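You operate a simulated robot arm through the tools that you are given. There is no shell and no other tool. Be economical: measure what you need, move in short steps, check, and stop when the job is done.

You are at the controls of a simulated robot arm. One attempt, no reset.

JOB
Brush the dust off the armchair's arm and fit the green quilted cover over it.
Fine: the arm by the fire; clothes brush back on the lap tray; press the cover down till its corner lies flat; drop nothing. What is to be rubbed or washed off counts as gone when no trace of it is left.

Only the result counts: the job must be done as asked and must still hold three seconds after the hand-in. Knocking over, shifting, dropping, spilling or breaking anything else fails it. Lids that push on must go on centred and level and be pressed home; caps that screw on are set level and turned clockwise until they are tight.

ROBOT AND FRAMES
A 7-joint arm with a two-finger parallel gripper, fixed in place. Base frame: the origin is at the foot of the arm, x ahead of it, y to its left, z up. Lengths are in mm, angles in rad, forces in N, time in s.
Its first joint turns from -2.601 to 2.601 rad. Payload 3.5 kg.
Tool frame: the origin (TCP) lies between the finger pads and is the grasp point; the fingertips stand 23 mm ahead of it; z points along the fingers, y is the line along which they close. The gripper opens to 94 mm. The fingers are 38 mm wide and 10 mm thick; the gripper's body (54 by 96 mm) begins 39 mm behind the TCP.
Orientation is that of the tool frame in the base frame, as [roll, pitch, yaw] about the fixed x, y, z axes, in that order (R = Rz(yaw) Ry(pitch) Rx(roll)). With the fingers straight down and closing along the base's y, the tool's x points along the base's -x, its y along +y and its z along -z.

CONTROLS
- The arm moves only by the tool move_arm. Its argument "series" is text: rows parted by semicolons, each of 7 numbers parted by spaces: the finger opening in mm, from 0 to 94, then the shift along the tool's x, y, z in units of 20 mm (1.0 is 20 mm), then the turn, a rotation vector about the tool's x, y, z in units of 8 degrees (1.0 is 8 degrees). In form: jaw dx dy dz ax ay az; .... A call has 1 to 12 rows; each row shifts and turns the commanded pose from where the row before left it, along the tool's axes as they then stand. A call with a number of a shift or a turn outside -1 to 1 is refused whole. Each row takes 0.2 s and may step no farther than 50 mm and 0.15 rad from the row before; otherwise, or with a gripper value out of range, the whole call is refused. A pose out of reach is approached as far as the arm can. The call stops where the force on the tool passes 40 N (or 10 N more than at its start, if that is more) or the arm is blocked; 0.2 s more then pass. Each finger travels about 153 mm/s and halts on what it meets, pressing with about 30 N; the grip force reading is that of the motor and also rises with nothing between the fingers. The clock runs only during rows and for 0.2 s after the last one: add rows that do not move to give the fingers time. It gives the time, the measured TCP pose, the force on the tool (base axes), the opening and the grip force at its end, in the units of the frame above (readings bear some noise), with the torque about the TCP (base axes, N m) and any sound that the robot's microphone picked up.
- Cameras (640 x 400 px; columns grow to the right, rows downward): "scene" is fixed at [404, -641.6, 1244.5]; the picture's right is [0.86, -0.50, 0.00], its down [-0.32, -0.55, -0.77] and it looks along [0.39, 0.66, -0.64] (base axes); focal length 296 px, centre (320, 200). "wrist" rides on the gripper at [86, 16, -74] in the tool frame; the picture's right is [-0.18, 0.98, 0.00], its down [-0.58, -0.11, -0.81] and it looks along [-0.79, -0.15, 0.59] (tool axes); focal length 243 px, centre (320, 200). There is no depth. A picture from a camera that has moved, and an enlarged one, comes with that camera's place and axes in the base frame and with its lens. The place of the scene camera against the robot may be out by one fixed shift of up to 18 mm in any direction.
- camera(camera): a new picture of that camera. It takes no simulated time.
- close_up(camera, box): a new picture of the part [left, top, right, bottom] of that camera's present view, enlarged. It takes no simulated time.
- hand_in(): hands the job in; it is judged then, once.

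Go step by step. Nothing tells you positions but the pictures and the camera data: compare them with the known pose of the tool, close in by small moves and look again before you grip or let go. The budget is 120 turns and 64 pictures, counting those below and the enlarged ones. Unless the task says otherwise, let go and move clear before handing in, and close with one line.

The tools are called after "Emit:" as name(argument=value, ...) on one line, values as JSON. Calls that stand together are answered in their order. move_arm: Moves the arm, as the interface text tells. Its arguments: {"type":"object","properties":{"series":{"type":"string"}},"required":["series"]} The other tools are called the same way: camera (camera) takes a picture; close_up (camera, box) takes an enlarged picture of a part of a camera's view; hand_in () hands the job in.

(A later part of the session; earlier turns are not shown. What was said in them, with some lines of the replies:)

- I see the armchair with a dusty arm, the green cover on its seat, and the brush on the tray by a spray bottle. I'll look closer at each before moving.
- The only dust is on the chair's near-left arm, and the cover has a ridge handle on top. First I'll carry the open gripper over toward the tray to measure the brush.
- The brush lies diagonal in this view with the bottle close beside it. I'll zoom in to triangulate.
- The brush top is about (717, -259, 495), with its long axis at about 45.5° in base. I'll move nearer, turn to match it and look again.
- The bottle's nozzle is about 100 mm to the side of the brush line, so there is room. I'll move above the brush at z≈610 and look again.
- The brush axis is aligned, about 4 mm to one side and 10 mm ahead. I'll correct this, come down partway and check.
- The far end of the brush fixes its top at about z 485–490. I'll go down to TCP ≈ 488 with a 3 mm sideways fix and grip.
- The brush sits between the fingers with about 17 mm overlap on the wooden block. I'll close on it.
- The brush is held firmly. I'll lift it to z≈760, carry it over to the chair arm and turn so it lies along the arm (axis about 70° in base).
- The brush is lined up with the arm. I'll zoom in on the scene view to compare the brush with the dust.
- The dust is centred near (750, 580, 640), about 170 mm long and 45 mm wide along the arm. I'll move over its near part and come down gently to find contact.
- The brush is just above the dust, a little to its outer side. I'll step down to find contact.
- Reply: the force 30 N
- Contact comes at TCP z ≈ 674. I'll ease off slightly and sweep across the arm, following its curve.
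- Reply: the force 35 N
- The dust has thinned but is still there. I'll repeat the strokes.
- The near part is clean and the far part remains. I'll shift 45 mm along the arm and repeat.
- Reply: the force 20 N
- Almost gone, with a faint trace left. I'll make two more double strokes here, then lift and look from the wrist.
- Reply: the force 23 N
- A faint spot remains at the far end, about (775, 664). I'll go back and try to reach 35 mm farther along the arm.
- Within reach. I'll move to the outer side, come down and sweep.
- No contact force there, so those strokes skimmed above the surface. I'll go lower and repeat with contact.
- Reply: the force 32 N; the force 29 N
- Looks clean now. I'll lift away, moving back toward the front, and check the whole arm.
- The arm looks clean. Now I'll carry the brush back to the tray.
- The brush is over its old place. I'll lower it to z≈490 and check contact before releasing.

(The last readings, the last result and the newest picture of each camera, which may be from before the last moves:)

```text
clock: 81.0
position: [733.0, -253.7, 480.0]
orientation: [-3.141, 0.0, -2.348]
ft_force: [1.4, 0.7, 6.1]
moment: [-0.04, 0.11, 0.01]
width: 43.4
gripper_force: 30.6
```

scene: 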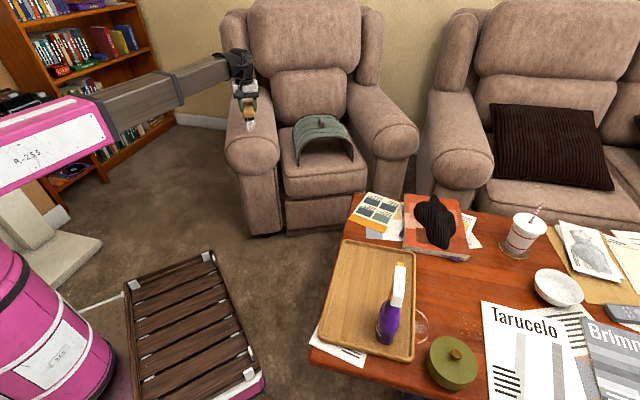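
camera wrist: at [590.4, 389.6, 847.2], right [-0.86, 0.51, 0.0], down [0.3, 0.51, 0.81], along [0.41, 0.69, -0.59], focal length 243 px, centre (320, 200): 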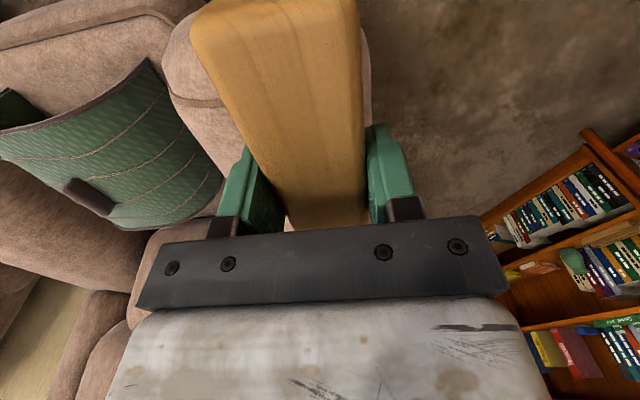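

The brush now rests on the tray. I'll open, rise clear and check it.

Emit:
move_arm(series="50 0 0 0 0 0 0;62 0 0 0 0 0 0;62 0 0 0 0 0 0;62 0 0 -0.5 0 0 0;62 0 0 -1 0 0 0;62 0 0 -1 0 0 0;62 0 0 -1 0 0 0;62 0 0 -1 0 0 0;62 0 0 -1 0 0 0;62 0 0 -1 0 0 0;62 0 0 0 0 0 0")

Emit:
camera(camera="wrist")

```text
clock: 83.4
position: [732.6, -254.9, 609.7]
orientation: [3.141, 0.0, -2.348]
ft_force: [0.0, 0.3, -0.5]
moment: [0.06, 0.0, -0.02]
width: 62.2
gripper_force: 0.1
```

```text
30 pictures are left
camera wrist: at [660.8, -305.0, 684.6], right [-0.57, 0.82, 0.0], down [0.49, 0.34, 0.81], along [0.66, 0.46, -0.59], focal length 243 px, centre (320, 200)
```

wrist: 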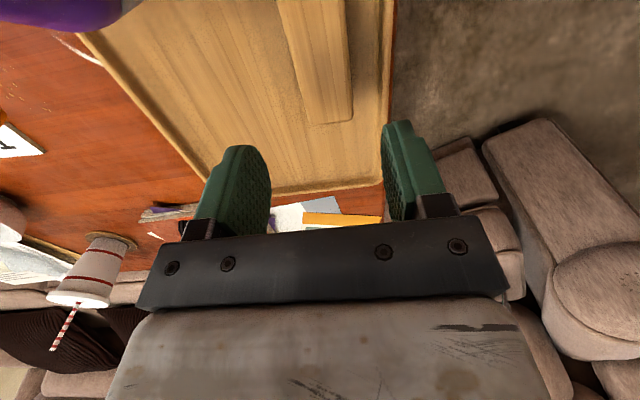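

The brush is back on the tray. Next the cover: its handle triangulates to about (1059, 469, 617), which is far out, so I'll approach high and test the reach.

Emit:
move_arm(series="62 0 0 -1 0 0 -0.77;62 0 0 -1 0 0 -0.77;62 0 0 -1 0 0 -0.77;62 0 0 -1 0 0 -0.77;62 -0.95 0 -1 0 0 0;62 -0.95 0 -1 0 0 0;62 -0.95 0 -1 0 0 0;62 -0.95 0 -1 0 0 0;62 -0.95 0 -0.5 0 0 0;62 -0.95 0 0 0 0 0;62 -0.95 0 0 0 0 0;62 -0.95 0 0 0 0 0")

Emit:
move_arm(series="62 -0.95 0 0 0 0 0;62 -0.95 0 0 0 0 0;62 -0.95 0 0 0 0 0;62 -0.95 0 0 0 0 0;62 -0.95 0 0 0 0 0;62 -0.95 0 0 0 0 0;62 -0.95 0 0 0 0 0;62 -0.95 0 0 0 0 0;62 -0.95 0 0 0 0 0;62 -0.95 0 0 0 0 0;62 -0.95 0 0 0 0 0;62 -0.95 0 0 0 0 0")

Emit:
move_arm(series="62 -0.95 0 0 0 0 0;62 -0.95 0 0 0 0 0;62 -0.95 0 0 0 0 0;62 -0.95 0 0 0 0 0;62 -0.95 0 0 0 0 0;62 -0.95 0 0 0 0 0;62 -0.95 0 0 0 0 0;62 -0.95 0 0 0 0 0;62 0 0 0 0 0 0")

Emit:
camera(camera="wrist")

```text
clock: 86.0
position: [786.2, -112.2, 778.8]
orientation: [-3.141, 0.0, -1.917]
ft_force: [-1.1, -0.2, -0.4]
moment: [0.01, -0.02, 0.03]
width: 61.9
gripper_force: 0.1
```

```text
clock: 88.6
position: [863.5, 101.7, 779.2]
orientation: [3.142, -0.002, -1.918]
ft_force: [0.2, -0.2, 0.0]
moment: [-0.01, -0.01, 0.01]
width: 62.1
gripper_force: 0.1
```

```text
clock: 90.6
position: [913.3, 245.5, 780.1]
orientation: [-3.141, -0.001, -1.919]
ft_force: [-0.2, -0.4, -1.2]
moment: [-0.02, -0.02, -0.01]
width: 62.0
gripper_force: 0.0
```

```text
29 pictures are left
camera wrist: at [868.9, 170.0, 854.8], right [-0.86, 0.51, 0.0], down [0.3, 0.51, 0.81], along [0.41, 0.69, -0.59], focal length 243 px, centre (320, 200)
```

wrist: 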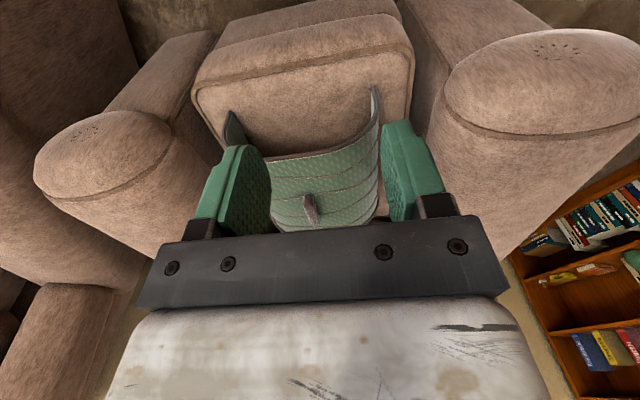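

The handle refines to (1064, 471, 611). I'll test the straight-down reach in that direction.

Emit:
move_arm(series="62 -1 -0.25 0 0 0 0;62 -1 -0.25 0 0 0 0;62 -1 -0.25 0 0 0 0;62 -1 -0.25 0 0 0 0;62 -1 -0.25 0 0 0 0;62 0 0 0 0 0 0")

Emit:
move_arm(series="62 -1 -0.25 0 0 0 0;62 -1 -0.25 0 0 0 0;62 -1 -0.25 0 0 0 0;62 0 0 0 0 0 0")

```text
clock: 92.0
position: [971.8, 331.3, 779.7]
orientation: [3.142, 0.0, -1.92]
ft_force: [-1.0, -0.3, -0.8]
moment: [0.02, 0.0, -0.01]
width: 62.0
gripper_force: 0.1
```

```text
clock: 93.0
position: [1006.6, 381.1, 780.5]
orientation: [-3.142, 0.0, -1.919]
ft_force: [-0.2, 0.2, -0.8]
moment: [0.0, -0.01, -0.02]
width: 61.9
gripper_force: 0.0
```

Emit:
move_arm(series="62 -1 -0.23 0.5 0 0 0;62 -1 -0.23 0.5 0 0 0;62 -1 -0.23 0.5 0 0 0;62 0 0 0 0 0 0")

Emit:
camera(camera="wrist")

```text
clock: 94.0
position: [1039.8, 434.5, 749.0]
orientation: [-3.14, 0.0, -1.919]
ft_force: [-0.4, -0.3, -0.5]
moment: [-0.02, 0.01, 0.02]
width: 62.0
gripper_force: 0.1
```

```text
28 pictures are left
camera wrist: at [995.0, 358.6, 825.2], right [-0.86, 0.51, 0.0], down [0.3, 0.51, 0.81], along [0.41, 0.69, -0.59], focal length 243 px, centre (320, 200)
```

wrist: 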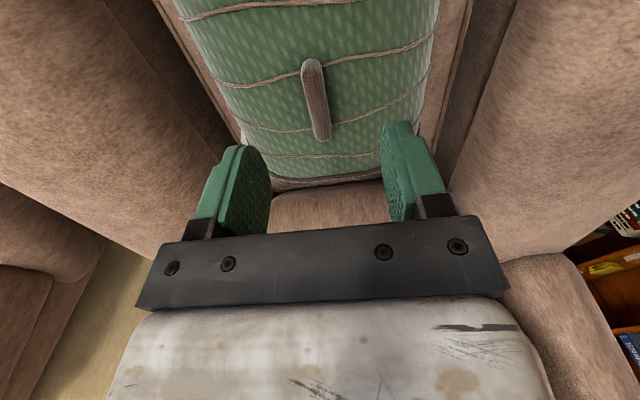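

Reach is fine straight down. I'll zoom in on the handle to get its exact line.

Emit:
close_up(camera="wrist", box=[200, 0, 456, 200])

```text
2.00 times, centred on (328, 100) of wrist
camera zoom: at [995.0, 358.6, 825.2], right [-0.86, 0.51, 0.0], down [0.3, 0.51, 0.81], along [0.41, 0.69, -0.59], focal length 485 px, centre (304, 400)
```

zoom: 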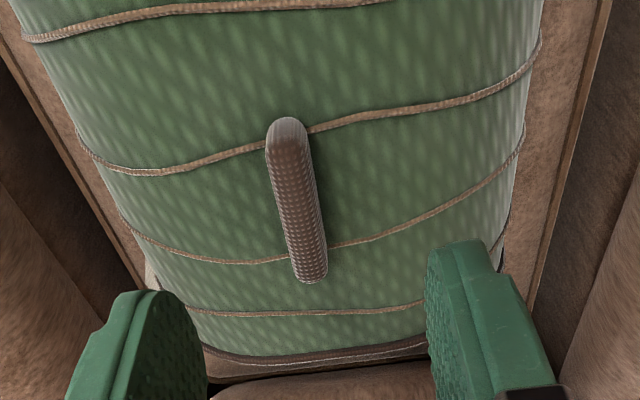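

The handle lies nearly along the tool x line, centred about (1062, 469), top z≈620. I'll move above it and look once more.

Emit:
move_arm(series="50 -0.66 -0.16 0.7 0 0 0;50 -0.66 -0.16 0.7 0 0 0;50 -0.66 -0.16 0.7 0 0 0;50 0 0 0.7 0 0 0;50 0 0 0.7 0 0 0;50 0 0 0.6 0 0 0;50 0 0 0 0 0 0")

Emit:
camera(camera="wrist")

Emit:
close_up(camera="scene", box=[260, 70, 380, 180])

```text
clock: 95.6
position: [1062.9, 467.2, 668.1]
orientation: [3.141, 0.0, -1.917]
ft_force: [-0.5, 0.1, 0.4]
moment: [-0.01, 0.01, -0.03]
width: 50.1
gripper_force: 0.0
```

```text
26 pictures are left
camera wrist: at [1017.7, 392.6, 743.4], right [-0.86, 0.51, 0.0], down [0.3, 0.51, 0.81], along [0.41, 0.69, -0.59], focal length 243 px, centre (320, 200)
```

wrist: 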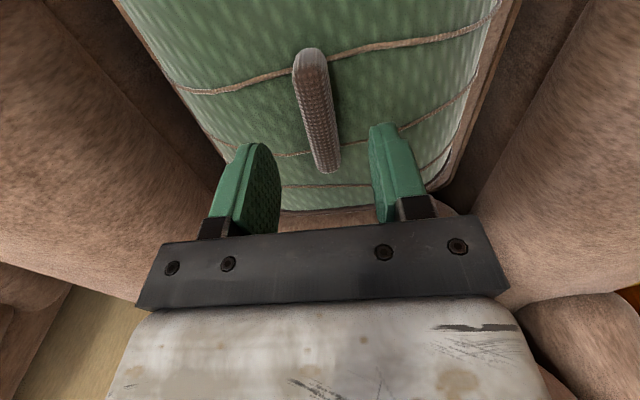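

```text
3.64 times, centred on (320, 125) of scene
camera zoom: at [404.0, -641.6, 1244.5], right [0.86, -0.5, 0.0], down [-0.32, -0.55, -0.77], along [0.39, 0.66, -0.64], focal length 1077 px, centre (320, 473)
```

zoom: 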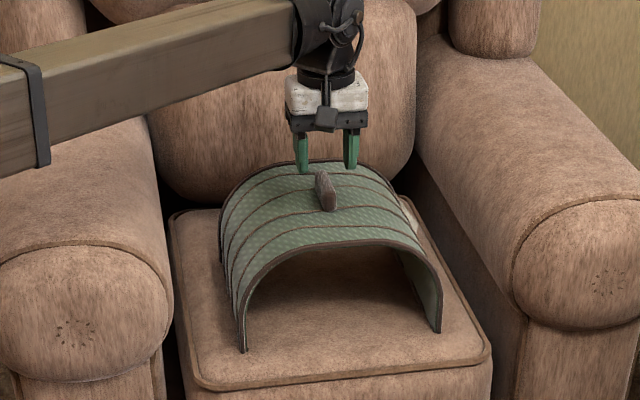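

I'm centred over the handle. I'll move 5 mm ahead and descend carefully.

Emit:
move_arm(series="50 -0.22 0 0.6 0 0 0;50 0 0 0.6 0 0 0;50 0 0 0.5 0 0 0;50 0 0 0.4 0 0 0;50 0 0 0.2 0 0 0;50 0 0 0.15 0 0 0;50 0 0 0 0 0 0")

Emit:
close_up(camera="wrist", box=[190, 40, 446, 240])

Emit:
close_up(camera="scene", box=[290, 90, 360, 150])

```text
clock: 97.1
position: [1065.1, 471.8, 624.5]
orientation: [-3.138, 0.001, -1.92]
ft_force: [-1.5, -1.6, 10.5]
moment: [-0.08, 0.38, 0.04]
width: 50.6
gripper_force: 0.5
stopped in row 7: the force on the tool passed its limit at 42 N (the readings are from after the stop); the commanded pose is now the measured one
```

```text
2.00 times, centred on (318, 140) of wrist
camera zoom: at [1019.0, 396.5, 698.9], right [-0.86, 0.51, 0.0], down [0.3, 0.51, 0.81], along [0.41, 0.7, -0.59], focal length 485 px, centre (324, 320)
```

zoom: 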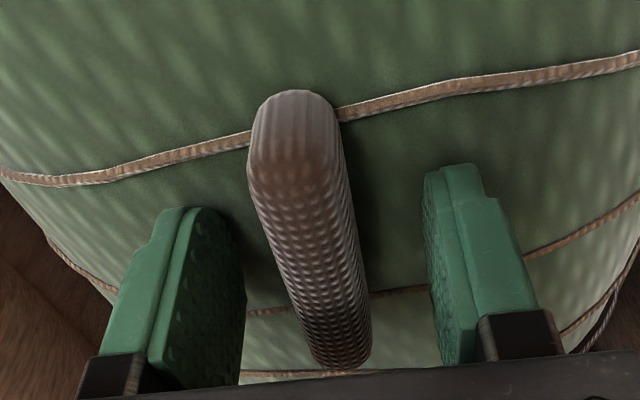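

```text
6.67 times, centred on (325, 120) of scene
camera zoom: at [404.0, -641.6, 1244.5], right [0.86, -0.5, 0.0], down [-0.32, -0.55, -0.77], along [0.39, 0.66, -0.64], focal length 1975 px, centre (287, 733)
```

zoom: 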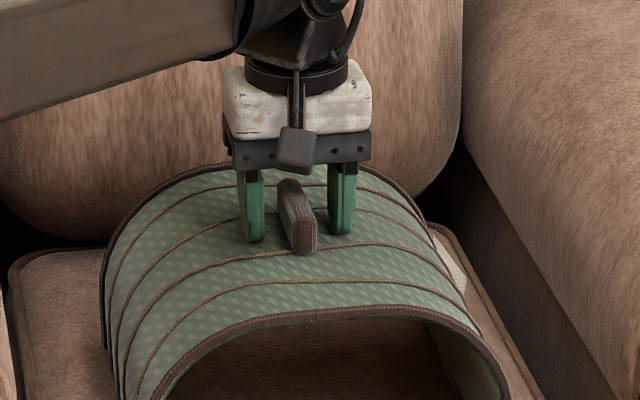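

The fingertips just touch the cover on both sides of the handle. I'll rise 2 mm and close on the handle.

Emit:
move_arm(series="50 0 0 -0.1 0 0 0;40 0 0 0 0 0 0;25 0 0 0 0 0 0;10 0 0 0 0 0 0;0 0 0 0 0 0 0;0 0 0 0 0 0 0")

Emit:
move_arm(series="0 0 0 -0.4 0 0 0;0 0 0 -0.8 0 0 0;0 0 0 -0.8 0 0 0;0 0 0 0 0 0 0")

Emit:
close_up(camera="scene", box=[220, 60, 380, 190])

```text
clock: 98.5
position: [1064.9, 472.2, 624.1]
orientation: [-3.14, 0.0, -1.92]
ft_force: [-0.4, 0.3, 0.5]
moment: [0.04, 0.03, -0.05]
width: 16.7
gripper_force: 29.6
```

```text
clock: 99.5
position: [1063.8, 471.5, 665.0]
orientation: [-3.138, 0.001, -1.918]
ft_force: [1.4, -0.2, -1.7]
moment: [-0.03, 0.03, -0.01]
width: 16.9
gripper_force: 29.5
```

```text
3.08 times, centred on (300, 125) of scene
camera zoom: at [404.0, -641.6, 1244.5], right [0.86, -0.5, 0.0], down [-0.32, -0.55, -0.77], along [0.39, 0.66, -0.64], focal length 912 px, centre (382, 431)
```

zoom: 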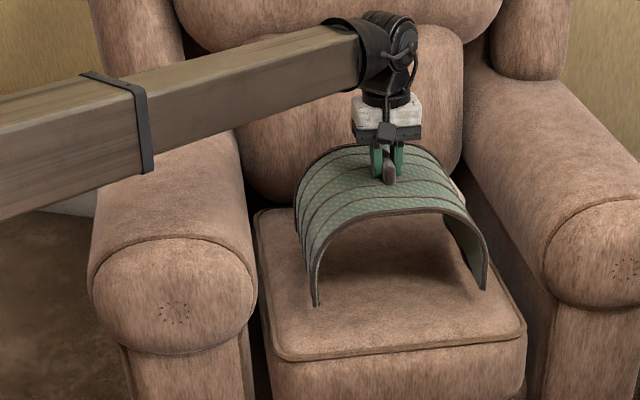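

The cover is lifted cleanly. I'll raise it until its skirts clear the arm, then move straight across to above the arm's crown at about (753, 579).

Emit:
move_arm(series="0 0 0 -0.9 0 0 0;0 0 0 -0.9 0 0 0;0 0 0 -0.9 0 0 0;0 0 0 -0.9 0 0 0;0 0 0 -0.9 0 0 0;0 0 0 -0.9 0 0 0;0 0 0 -0.9 0 0 0;0 0 0 -0.9 0 0 0;0 0 0 -0.9 0 0 0;0 0 0 -0.9 0 0 0;0 0 0 0 0 0 0")

Emit:
move_arm(series="0 0 0.9 0 0 0 0;0 0 0.9 0 0 0 0;0 0 0.9 0 0 0 0;0 0 0.9 0 0 0 0;0 0 0.9 0 0 0 0;0 0 0.9 0 0 0 0;0 0 0.9 0 0 0 0;0 0 0.9 0 0 0 0;0 0 0.9 0 0 0 0;0 0 0.9 0 0 0 0;0 0 0 0 0 0 0")

Emit:
move_arm(series="0 0.1 0.9 0 0 0 0;0 0.1 0.9 0 0 0 0;0 0 0.9 0 0 0 0;0 0 0.9 0 0 0 0;0 0 0.9 0 0 0 0;0 0 0.9 0 0 0 0;0 0 0.9 0 0 0 0;0 0 1 0 0 0 0;0 0 0 0 0 0 0")

Emit:
close_up(camera="scene", box=[190, 40, 350, 180])

Emit:
camera(camera="wrist")

```text
clock: 101.9
position: [1063.2, 471.5, 843.6]
orientation: [-3.14, 0.002, -1.918]
ft_force: [-0.6, -0.1, -1.7]
moment: [0.02, 0.01, 0.03]
width: 17.2
gripper_force: 29.5
```

```text
clock: 104.3
position: [893.8, 534.0, 844.2]
orientation: [-3.138, 0.002, -1.918]
ft_force: [-0.2, 0.4, -1.8]
moment: [0.0, 0.02, 0.01]
width: 17.0
gripper_force: 29.6
```

```text
clock: 106.3
position: [756.1, 579.1, 843.2]
orientation: [-3.14, 0.0, -1.918]
ft_force: [0.3, -1.1, -1.7]
moment: [0.01, -0.02, 0.0]
width: 16.9
gripper_force: 29.9
```

```text
2.86 times, centred on (270, 110) of scene
camera zoom: at [404.0, -641.6, 1244.5], right [0.86, -0.5, 0.0], down [-0.32, -0.55, -0.77], along [0.39, 0.66, -0.64], focal length 846 px, centre (463, 457)
```

zoom: 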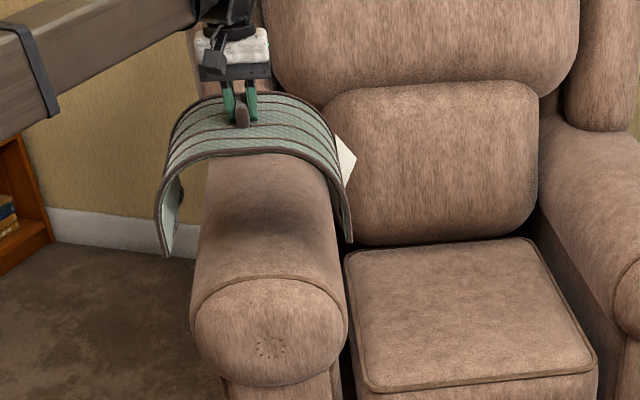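

```text
20 pictures are left
camera wrist: at [710.6, 503.3, 919.0], right [-0.86, 0.51, 0.0], down [0.3, 0.51, 0.81], along [0.41, 0.7, -0.59], focal length 243 px, centre (320, 200)
```

wrist: 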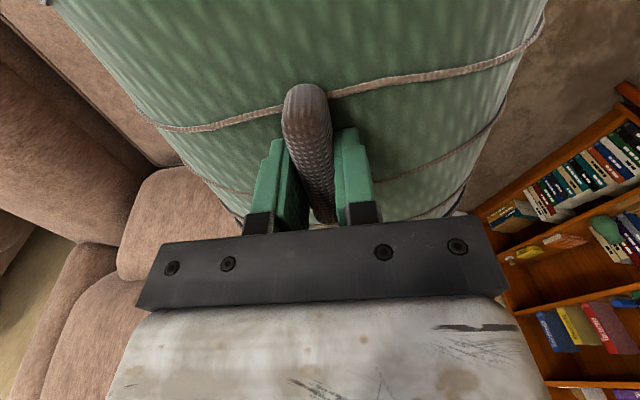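

The cover is above the arm, with a turned-up flap at its back inner corner. I'll descend partway and check its centring.

Emit:
move_arm(series="0 0 0 0.8 0 0 0;0 0 0 0.8 0 0 0;0 0 0 0.8 0 0 0;0 0 0 0.8 0 0 0;0 0 0 0.8 0 0 0;0 0 0 0 0 0 0")

Emit:
close_up(camera="scene", box=[200, 50, 320, 170])

```text
clock: 107.7
position: [756.1, 579.6, 764.3]
orientation: [-3.139, 0.003, -1.917]
ft_force: [0.2, 0.1, -2.6]
moment: [-0.03, -0.01, -0.05]
width: 17.3
gripper_force: 29.6
```

```text
3.33 times, centred on (260, 110) of scene
camera zoom: at [404.0, -641.6, 1244.5], right [0.86, -0.5, 0.0], down [-0.32, -0.55, -0.77], along [0.39, 0.66, -0.64], focal length 988 px, centre (520, 500)
```

zoom: 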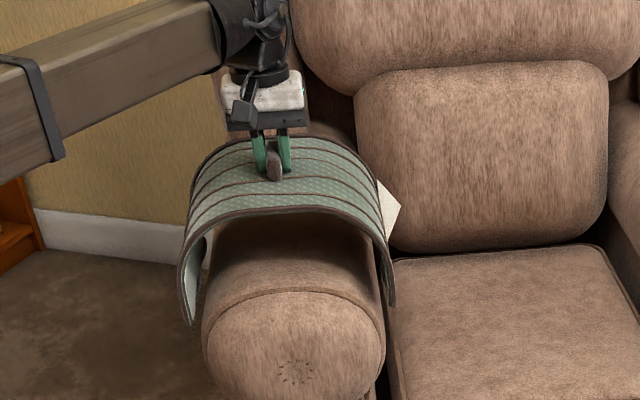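

Emit:
move_arm(series="0 0 0 0.6 0 0 0;0 0 0 0.6 0 0 0;0 0 0 0.6 0 0 0;0 0 0 0.5 0 0 0;0 0 0 0 0 0 0")

Emit:
close_up(camera="scene", box=[210, 75, 300, 165])

```text
clock: 108.9
position: [756.7, 580.0, 717.7]
orientation: [-3.139, 0.001, -1.919]
ft_force: [-0.3, 0.2, -2.0]
moment: [0.0, -0.01, 0.0]
width: 17.2
gripper_force: 30.2
```

```text
4.44 times, centred on (255, 120) of scene
camera zoom: at [404.0, -641.6, 1244.5], right [0.86, -0.5, 0.0], down [-0.32, -0.55, -0.77], along [0.39, 0.66, -0.64], focal length 1317 px, centre (609, 556)
```

zoom: 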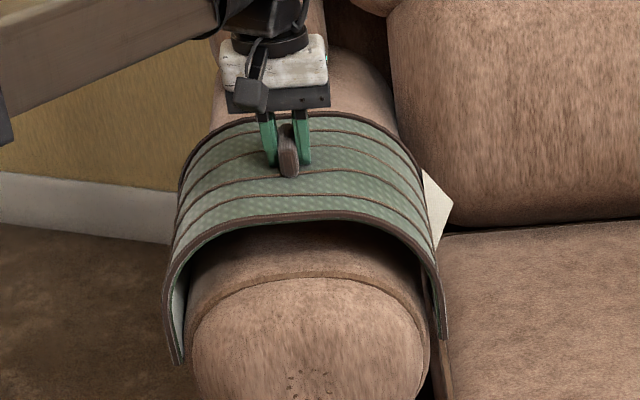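

The skirts straddle the arm on both sides. I'll keep lowering in smaller steps and watch the force.

Emit:
move_arm(series="0 0 0 0.4 0 0 0;0 0 0 0.4 0 0 0;0 0 0 0.3 0 0 0;0 0 0 0.3 0 0 0;0 0 0 0 0 0 0")

Emit:
close_up(camera="scene", box=[210, 75, 300, 165])

```text
clock: 110.1
position: [756.5, 579.0, 689.6]
orientation: [-3.141, 0.002, -1.918]
ft_force: [0.3, 0.7, -1.7]
moment: [0.0, -0.03, 0.02]
width: 17.1
gripper_force: 29.8
```

```text
4.44 times, centred on (255, 120) of scene
camera zoom: at [404.0, -641.6, 1244.5], right [0.86, -0.5, 0.0], down [-0.32, -0.55, -0.77], along [0.39, 0.66, -0.64], focal length 1317 px, centre (609, 556)
```

zoom: 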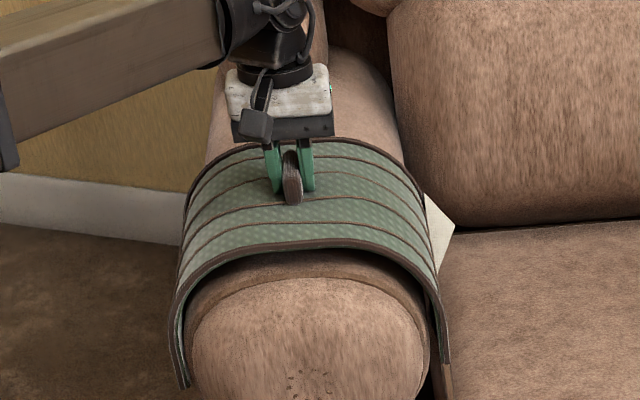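

Centred well. I'll lower to contact in small steps.

Emit:
move_arm(series="0 0 0 0.25 0 0 0;0 0 0 0.25 0 0 0;0 0 0 0.2 0 0 0;0 0 0 0.1 0 0 0;0 0 0 0.1 0 0 0;0 0 0 0 0 0 0")

```text
clock: 111.5
position: [756.1, 580.3, 671.5]
orientation: [-3.139, 0.001, -1.92]
ft_force: [-2.4, 0.8, 3.1]
moment: [0.25, 0.39, -0.42]
width: 17.0
gripper_force: 29.9
```

Emit:
move_arm(series="0 0 0.05 0.1 0 0 0;0 0 0.05 0.1 0 0 0;0 0 0 0 0 0 0")

Emit:
close_up(camera="scene", box=[210, 75, 300, 165])

```text
clock: 112.2
position: [756.1, 580.0, 671.1]
orientation: [-3.137, 0.003, -1.921]
ft_force: [-0.8, -0.8, 12.1]
moment: [0.17, 0.39, -0.45]
width: 17.3
gripper_force: 30.3
stopped in row 3: the force on the tool passed its limit at 44 N (the readings are from after the stop); the commanded pose is now the measured one
```

```text
4.44 times, centred on (255, 120) of scene
camera zoom: at [404.0, -641.6, 1244.5], right [0.86, -0.5, 0.0], down [-0.32, -0.55, -0.77], along [0.39, 0.66, -0.64], focal length 1317 px, centre (609, 556)
```

zoom: 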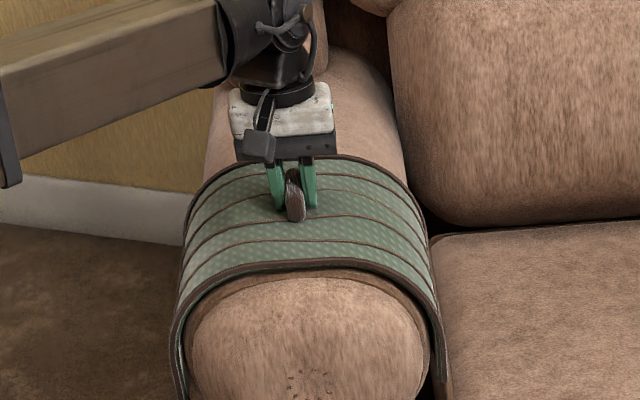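

The cover is seated with over 40 N pressed on it, and the turned-up corner is no longer showing. I'll release and rise to inspect it.

Emit:
move_arm(series="17 0 0 0 0 0 0;30 0 0 0 0 0 0;40 0 0 0 0 0 0;40 0 0 0 0 0 0;40 0 0 -0.5 0 0 0;40 0 0 -0.9 0 0 0;40 0 0 -0.9 0 0 0;40 0 0 -0.9 0 0 0;40 0 0 -0.9 0 0 0;40 0 0 -0.9 0 0 0;40 0 0 -0.9 0 0 0;40 0 0 0 0 0 0")

Emit:
close_up(camera="scene", box=[210, 75, 300, 165])

Emit:
camera(camera="wrist")

```text
clock: 114.8
position: [755.4, 580.3, 788.0]
orientation: [-3.136, 0.001, -1.916]
ft_force: [0.9, 0.1, 0.2]
moment: [-0.02, 0.01, 0.01]
width: 39.9
gripper_force: 0.1
```

```text
4.44 times, centred on (255, 120) of scene
camera zoom: at [404.0, -641.6, 1244.5], right [0.86, -0.5, 0.0], down [-0.32, -0.55, -0.77], along [0.39, 0.66, -0.64], focal length 1317 px, centre (609, 556)
```

zoom: 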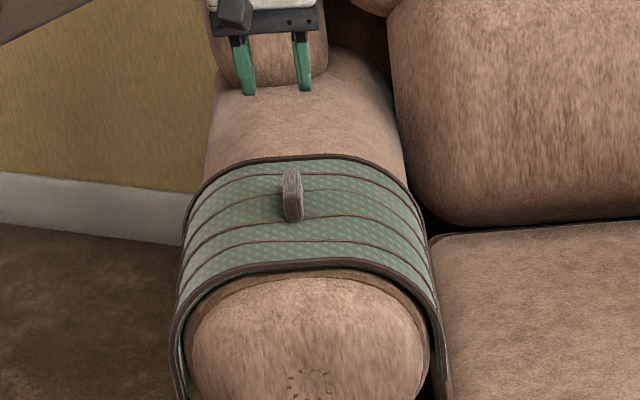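

```text
14 pictures are left
camera wrist: at [710.4, 504.4, 863.3], right [-0.86, 0.51, -0.01], down [0.3, 0.51, 0.81], along [0.41, 0.69, -0.59], focal length 243 px, centre (320, 200)
```

wrist: 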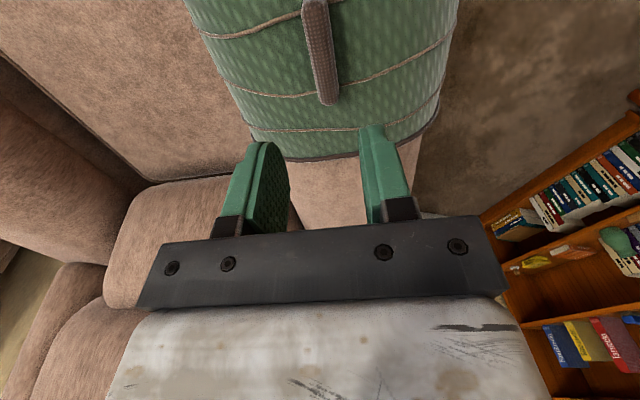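

The cover sits evenly. I'll move over the seat side to view its inner skirt and the back corner.

Emit:
move_arm(series="40 0.35 -0.95 -0.3 0 0 0;40 0.35 -0.95 -0.3 0 0 0;40 0.35 -0.95 -0.3 0 0 0;40 0.35 -0.95 -0.3 0 0 0;40 0.35 -0.95 -0.3 0 0 0;40 0.35 -0.95 -0.3 0 0 0;40 0.35 -0.95 -0.3 0 0 0;40 0.35 -0.95 -0.3 0 0 0;40 0 -0.95 0 0 0 0;40 0 -0.95 0 0 0 0;40 0 0 0 0 0 0")

Emit:
camera(camera="wrist")

Emit:
camera(camera="scene")

```text
clock: 117.2
position: [915.0, 461.8, 836.9]
orientation: [-3.136, 0.003, -1.919]
ft_force: [-0.3, -0.4, 0.2]
moment: [0.02, -0.03, -0.01]
width: 39.7
gripper_force: 0.1
```

```text
13 pictures are left
camera wrist: at [868.8, 386.5, 912.6], right [-0.86, 0.51, -0.01], down [0.3, 0.51, 0.81], along [0.41, 0.69, -0.59], focal length 243 px, centre (320, 200)
```

wrist: 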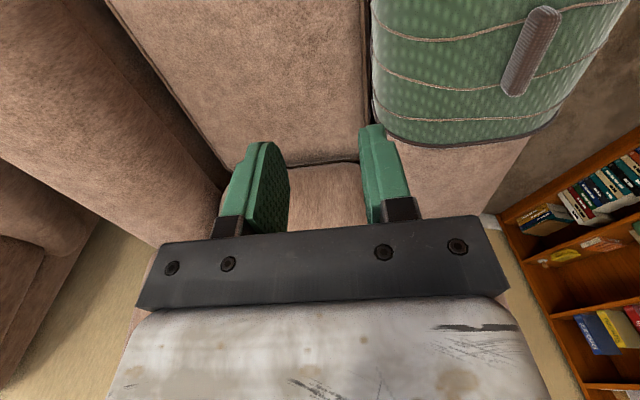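

```text
12 pictures are left
```

scene: 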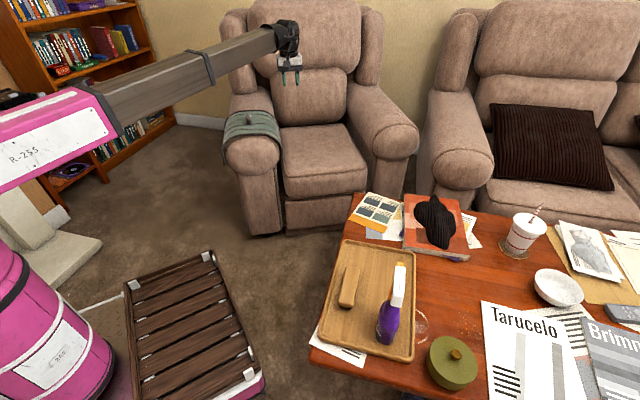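

Emit:
close_up(camera="wrist", box=[350, 0, 606, 160])

Emit:
close_up(camera="scene", box=[215, 90, 295, 170])

```text
2.50 times, centred on (478, 80) of wrist
camera zoom: at [868.8, 386.5, 912.6], right [-0.86, 0.51, -0.01], down [0.3, 0.51, 0.81], along [0.41, 0.69, -0.59], focal length 606 px, centre (-75, 500)
```

zoom: 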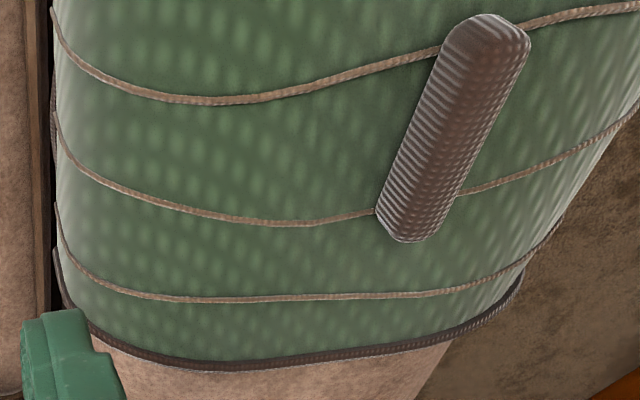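

```text
5.00 times, centred on (255, 130) of scene
camera zoom: at [404.0, -641.6, 1244.5], right [0.86, -0.5, 0.0], down [-0.32, -0.55, -0.77], along [0.39, 0.66, -0.64], focal length 1481 px, centre (645, 550)
```

zoom: 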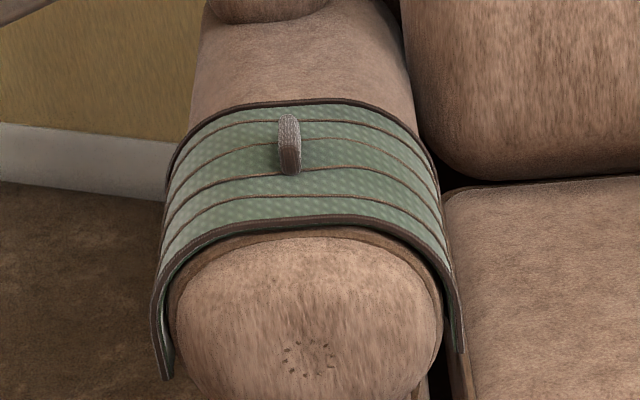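

The arm is clean and the cover sits evenly over it with its corner flat. The brush is on the tray, and nothing else has moved. The gripper is empty and clear, so I'll hand in.

Emit:
hand_in()

```text
The job is handed in.
```

The dust is brushed off the armchair's arm, the brush is back on the lap tray, and the green quilted cover is pressed down over the arm with its corner flat. I took the dusty arm to be the one by the fire, since the fire wasn't in view. The job is handed in.
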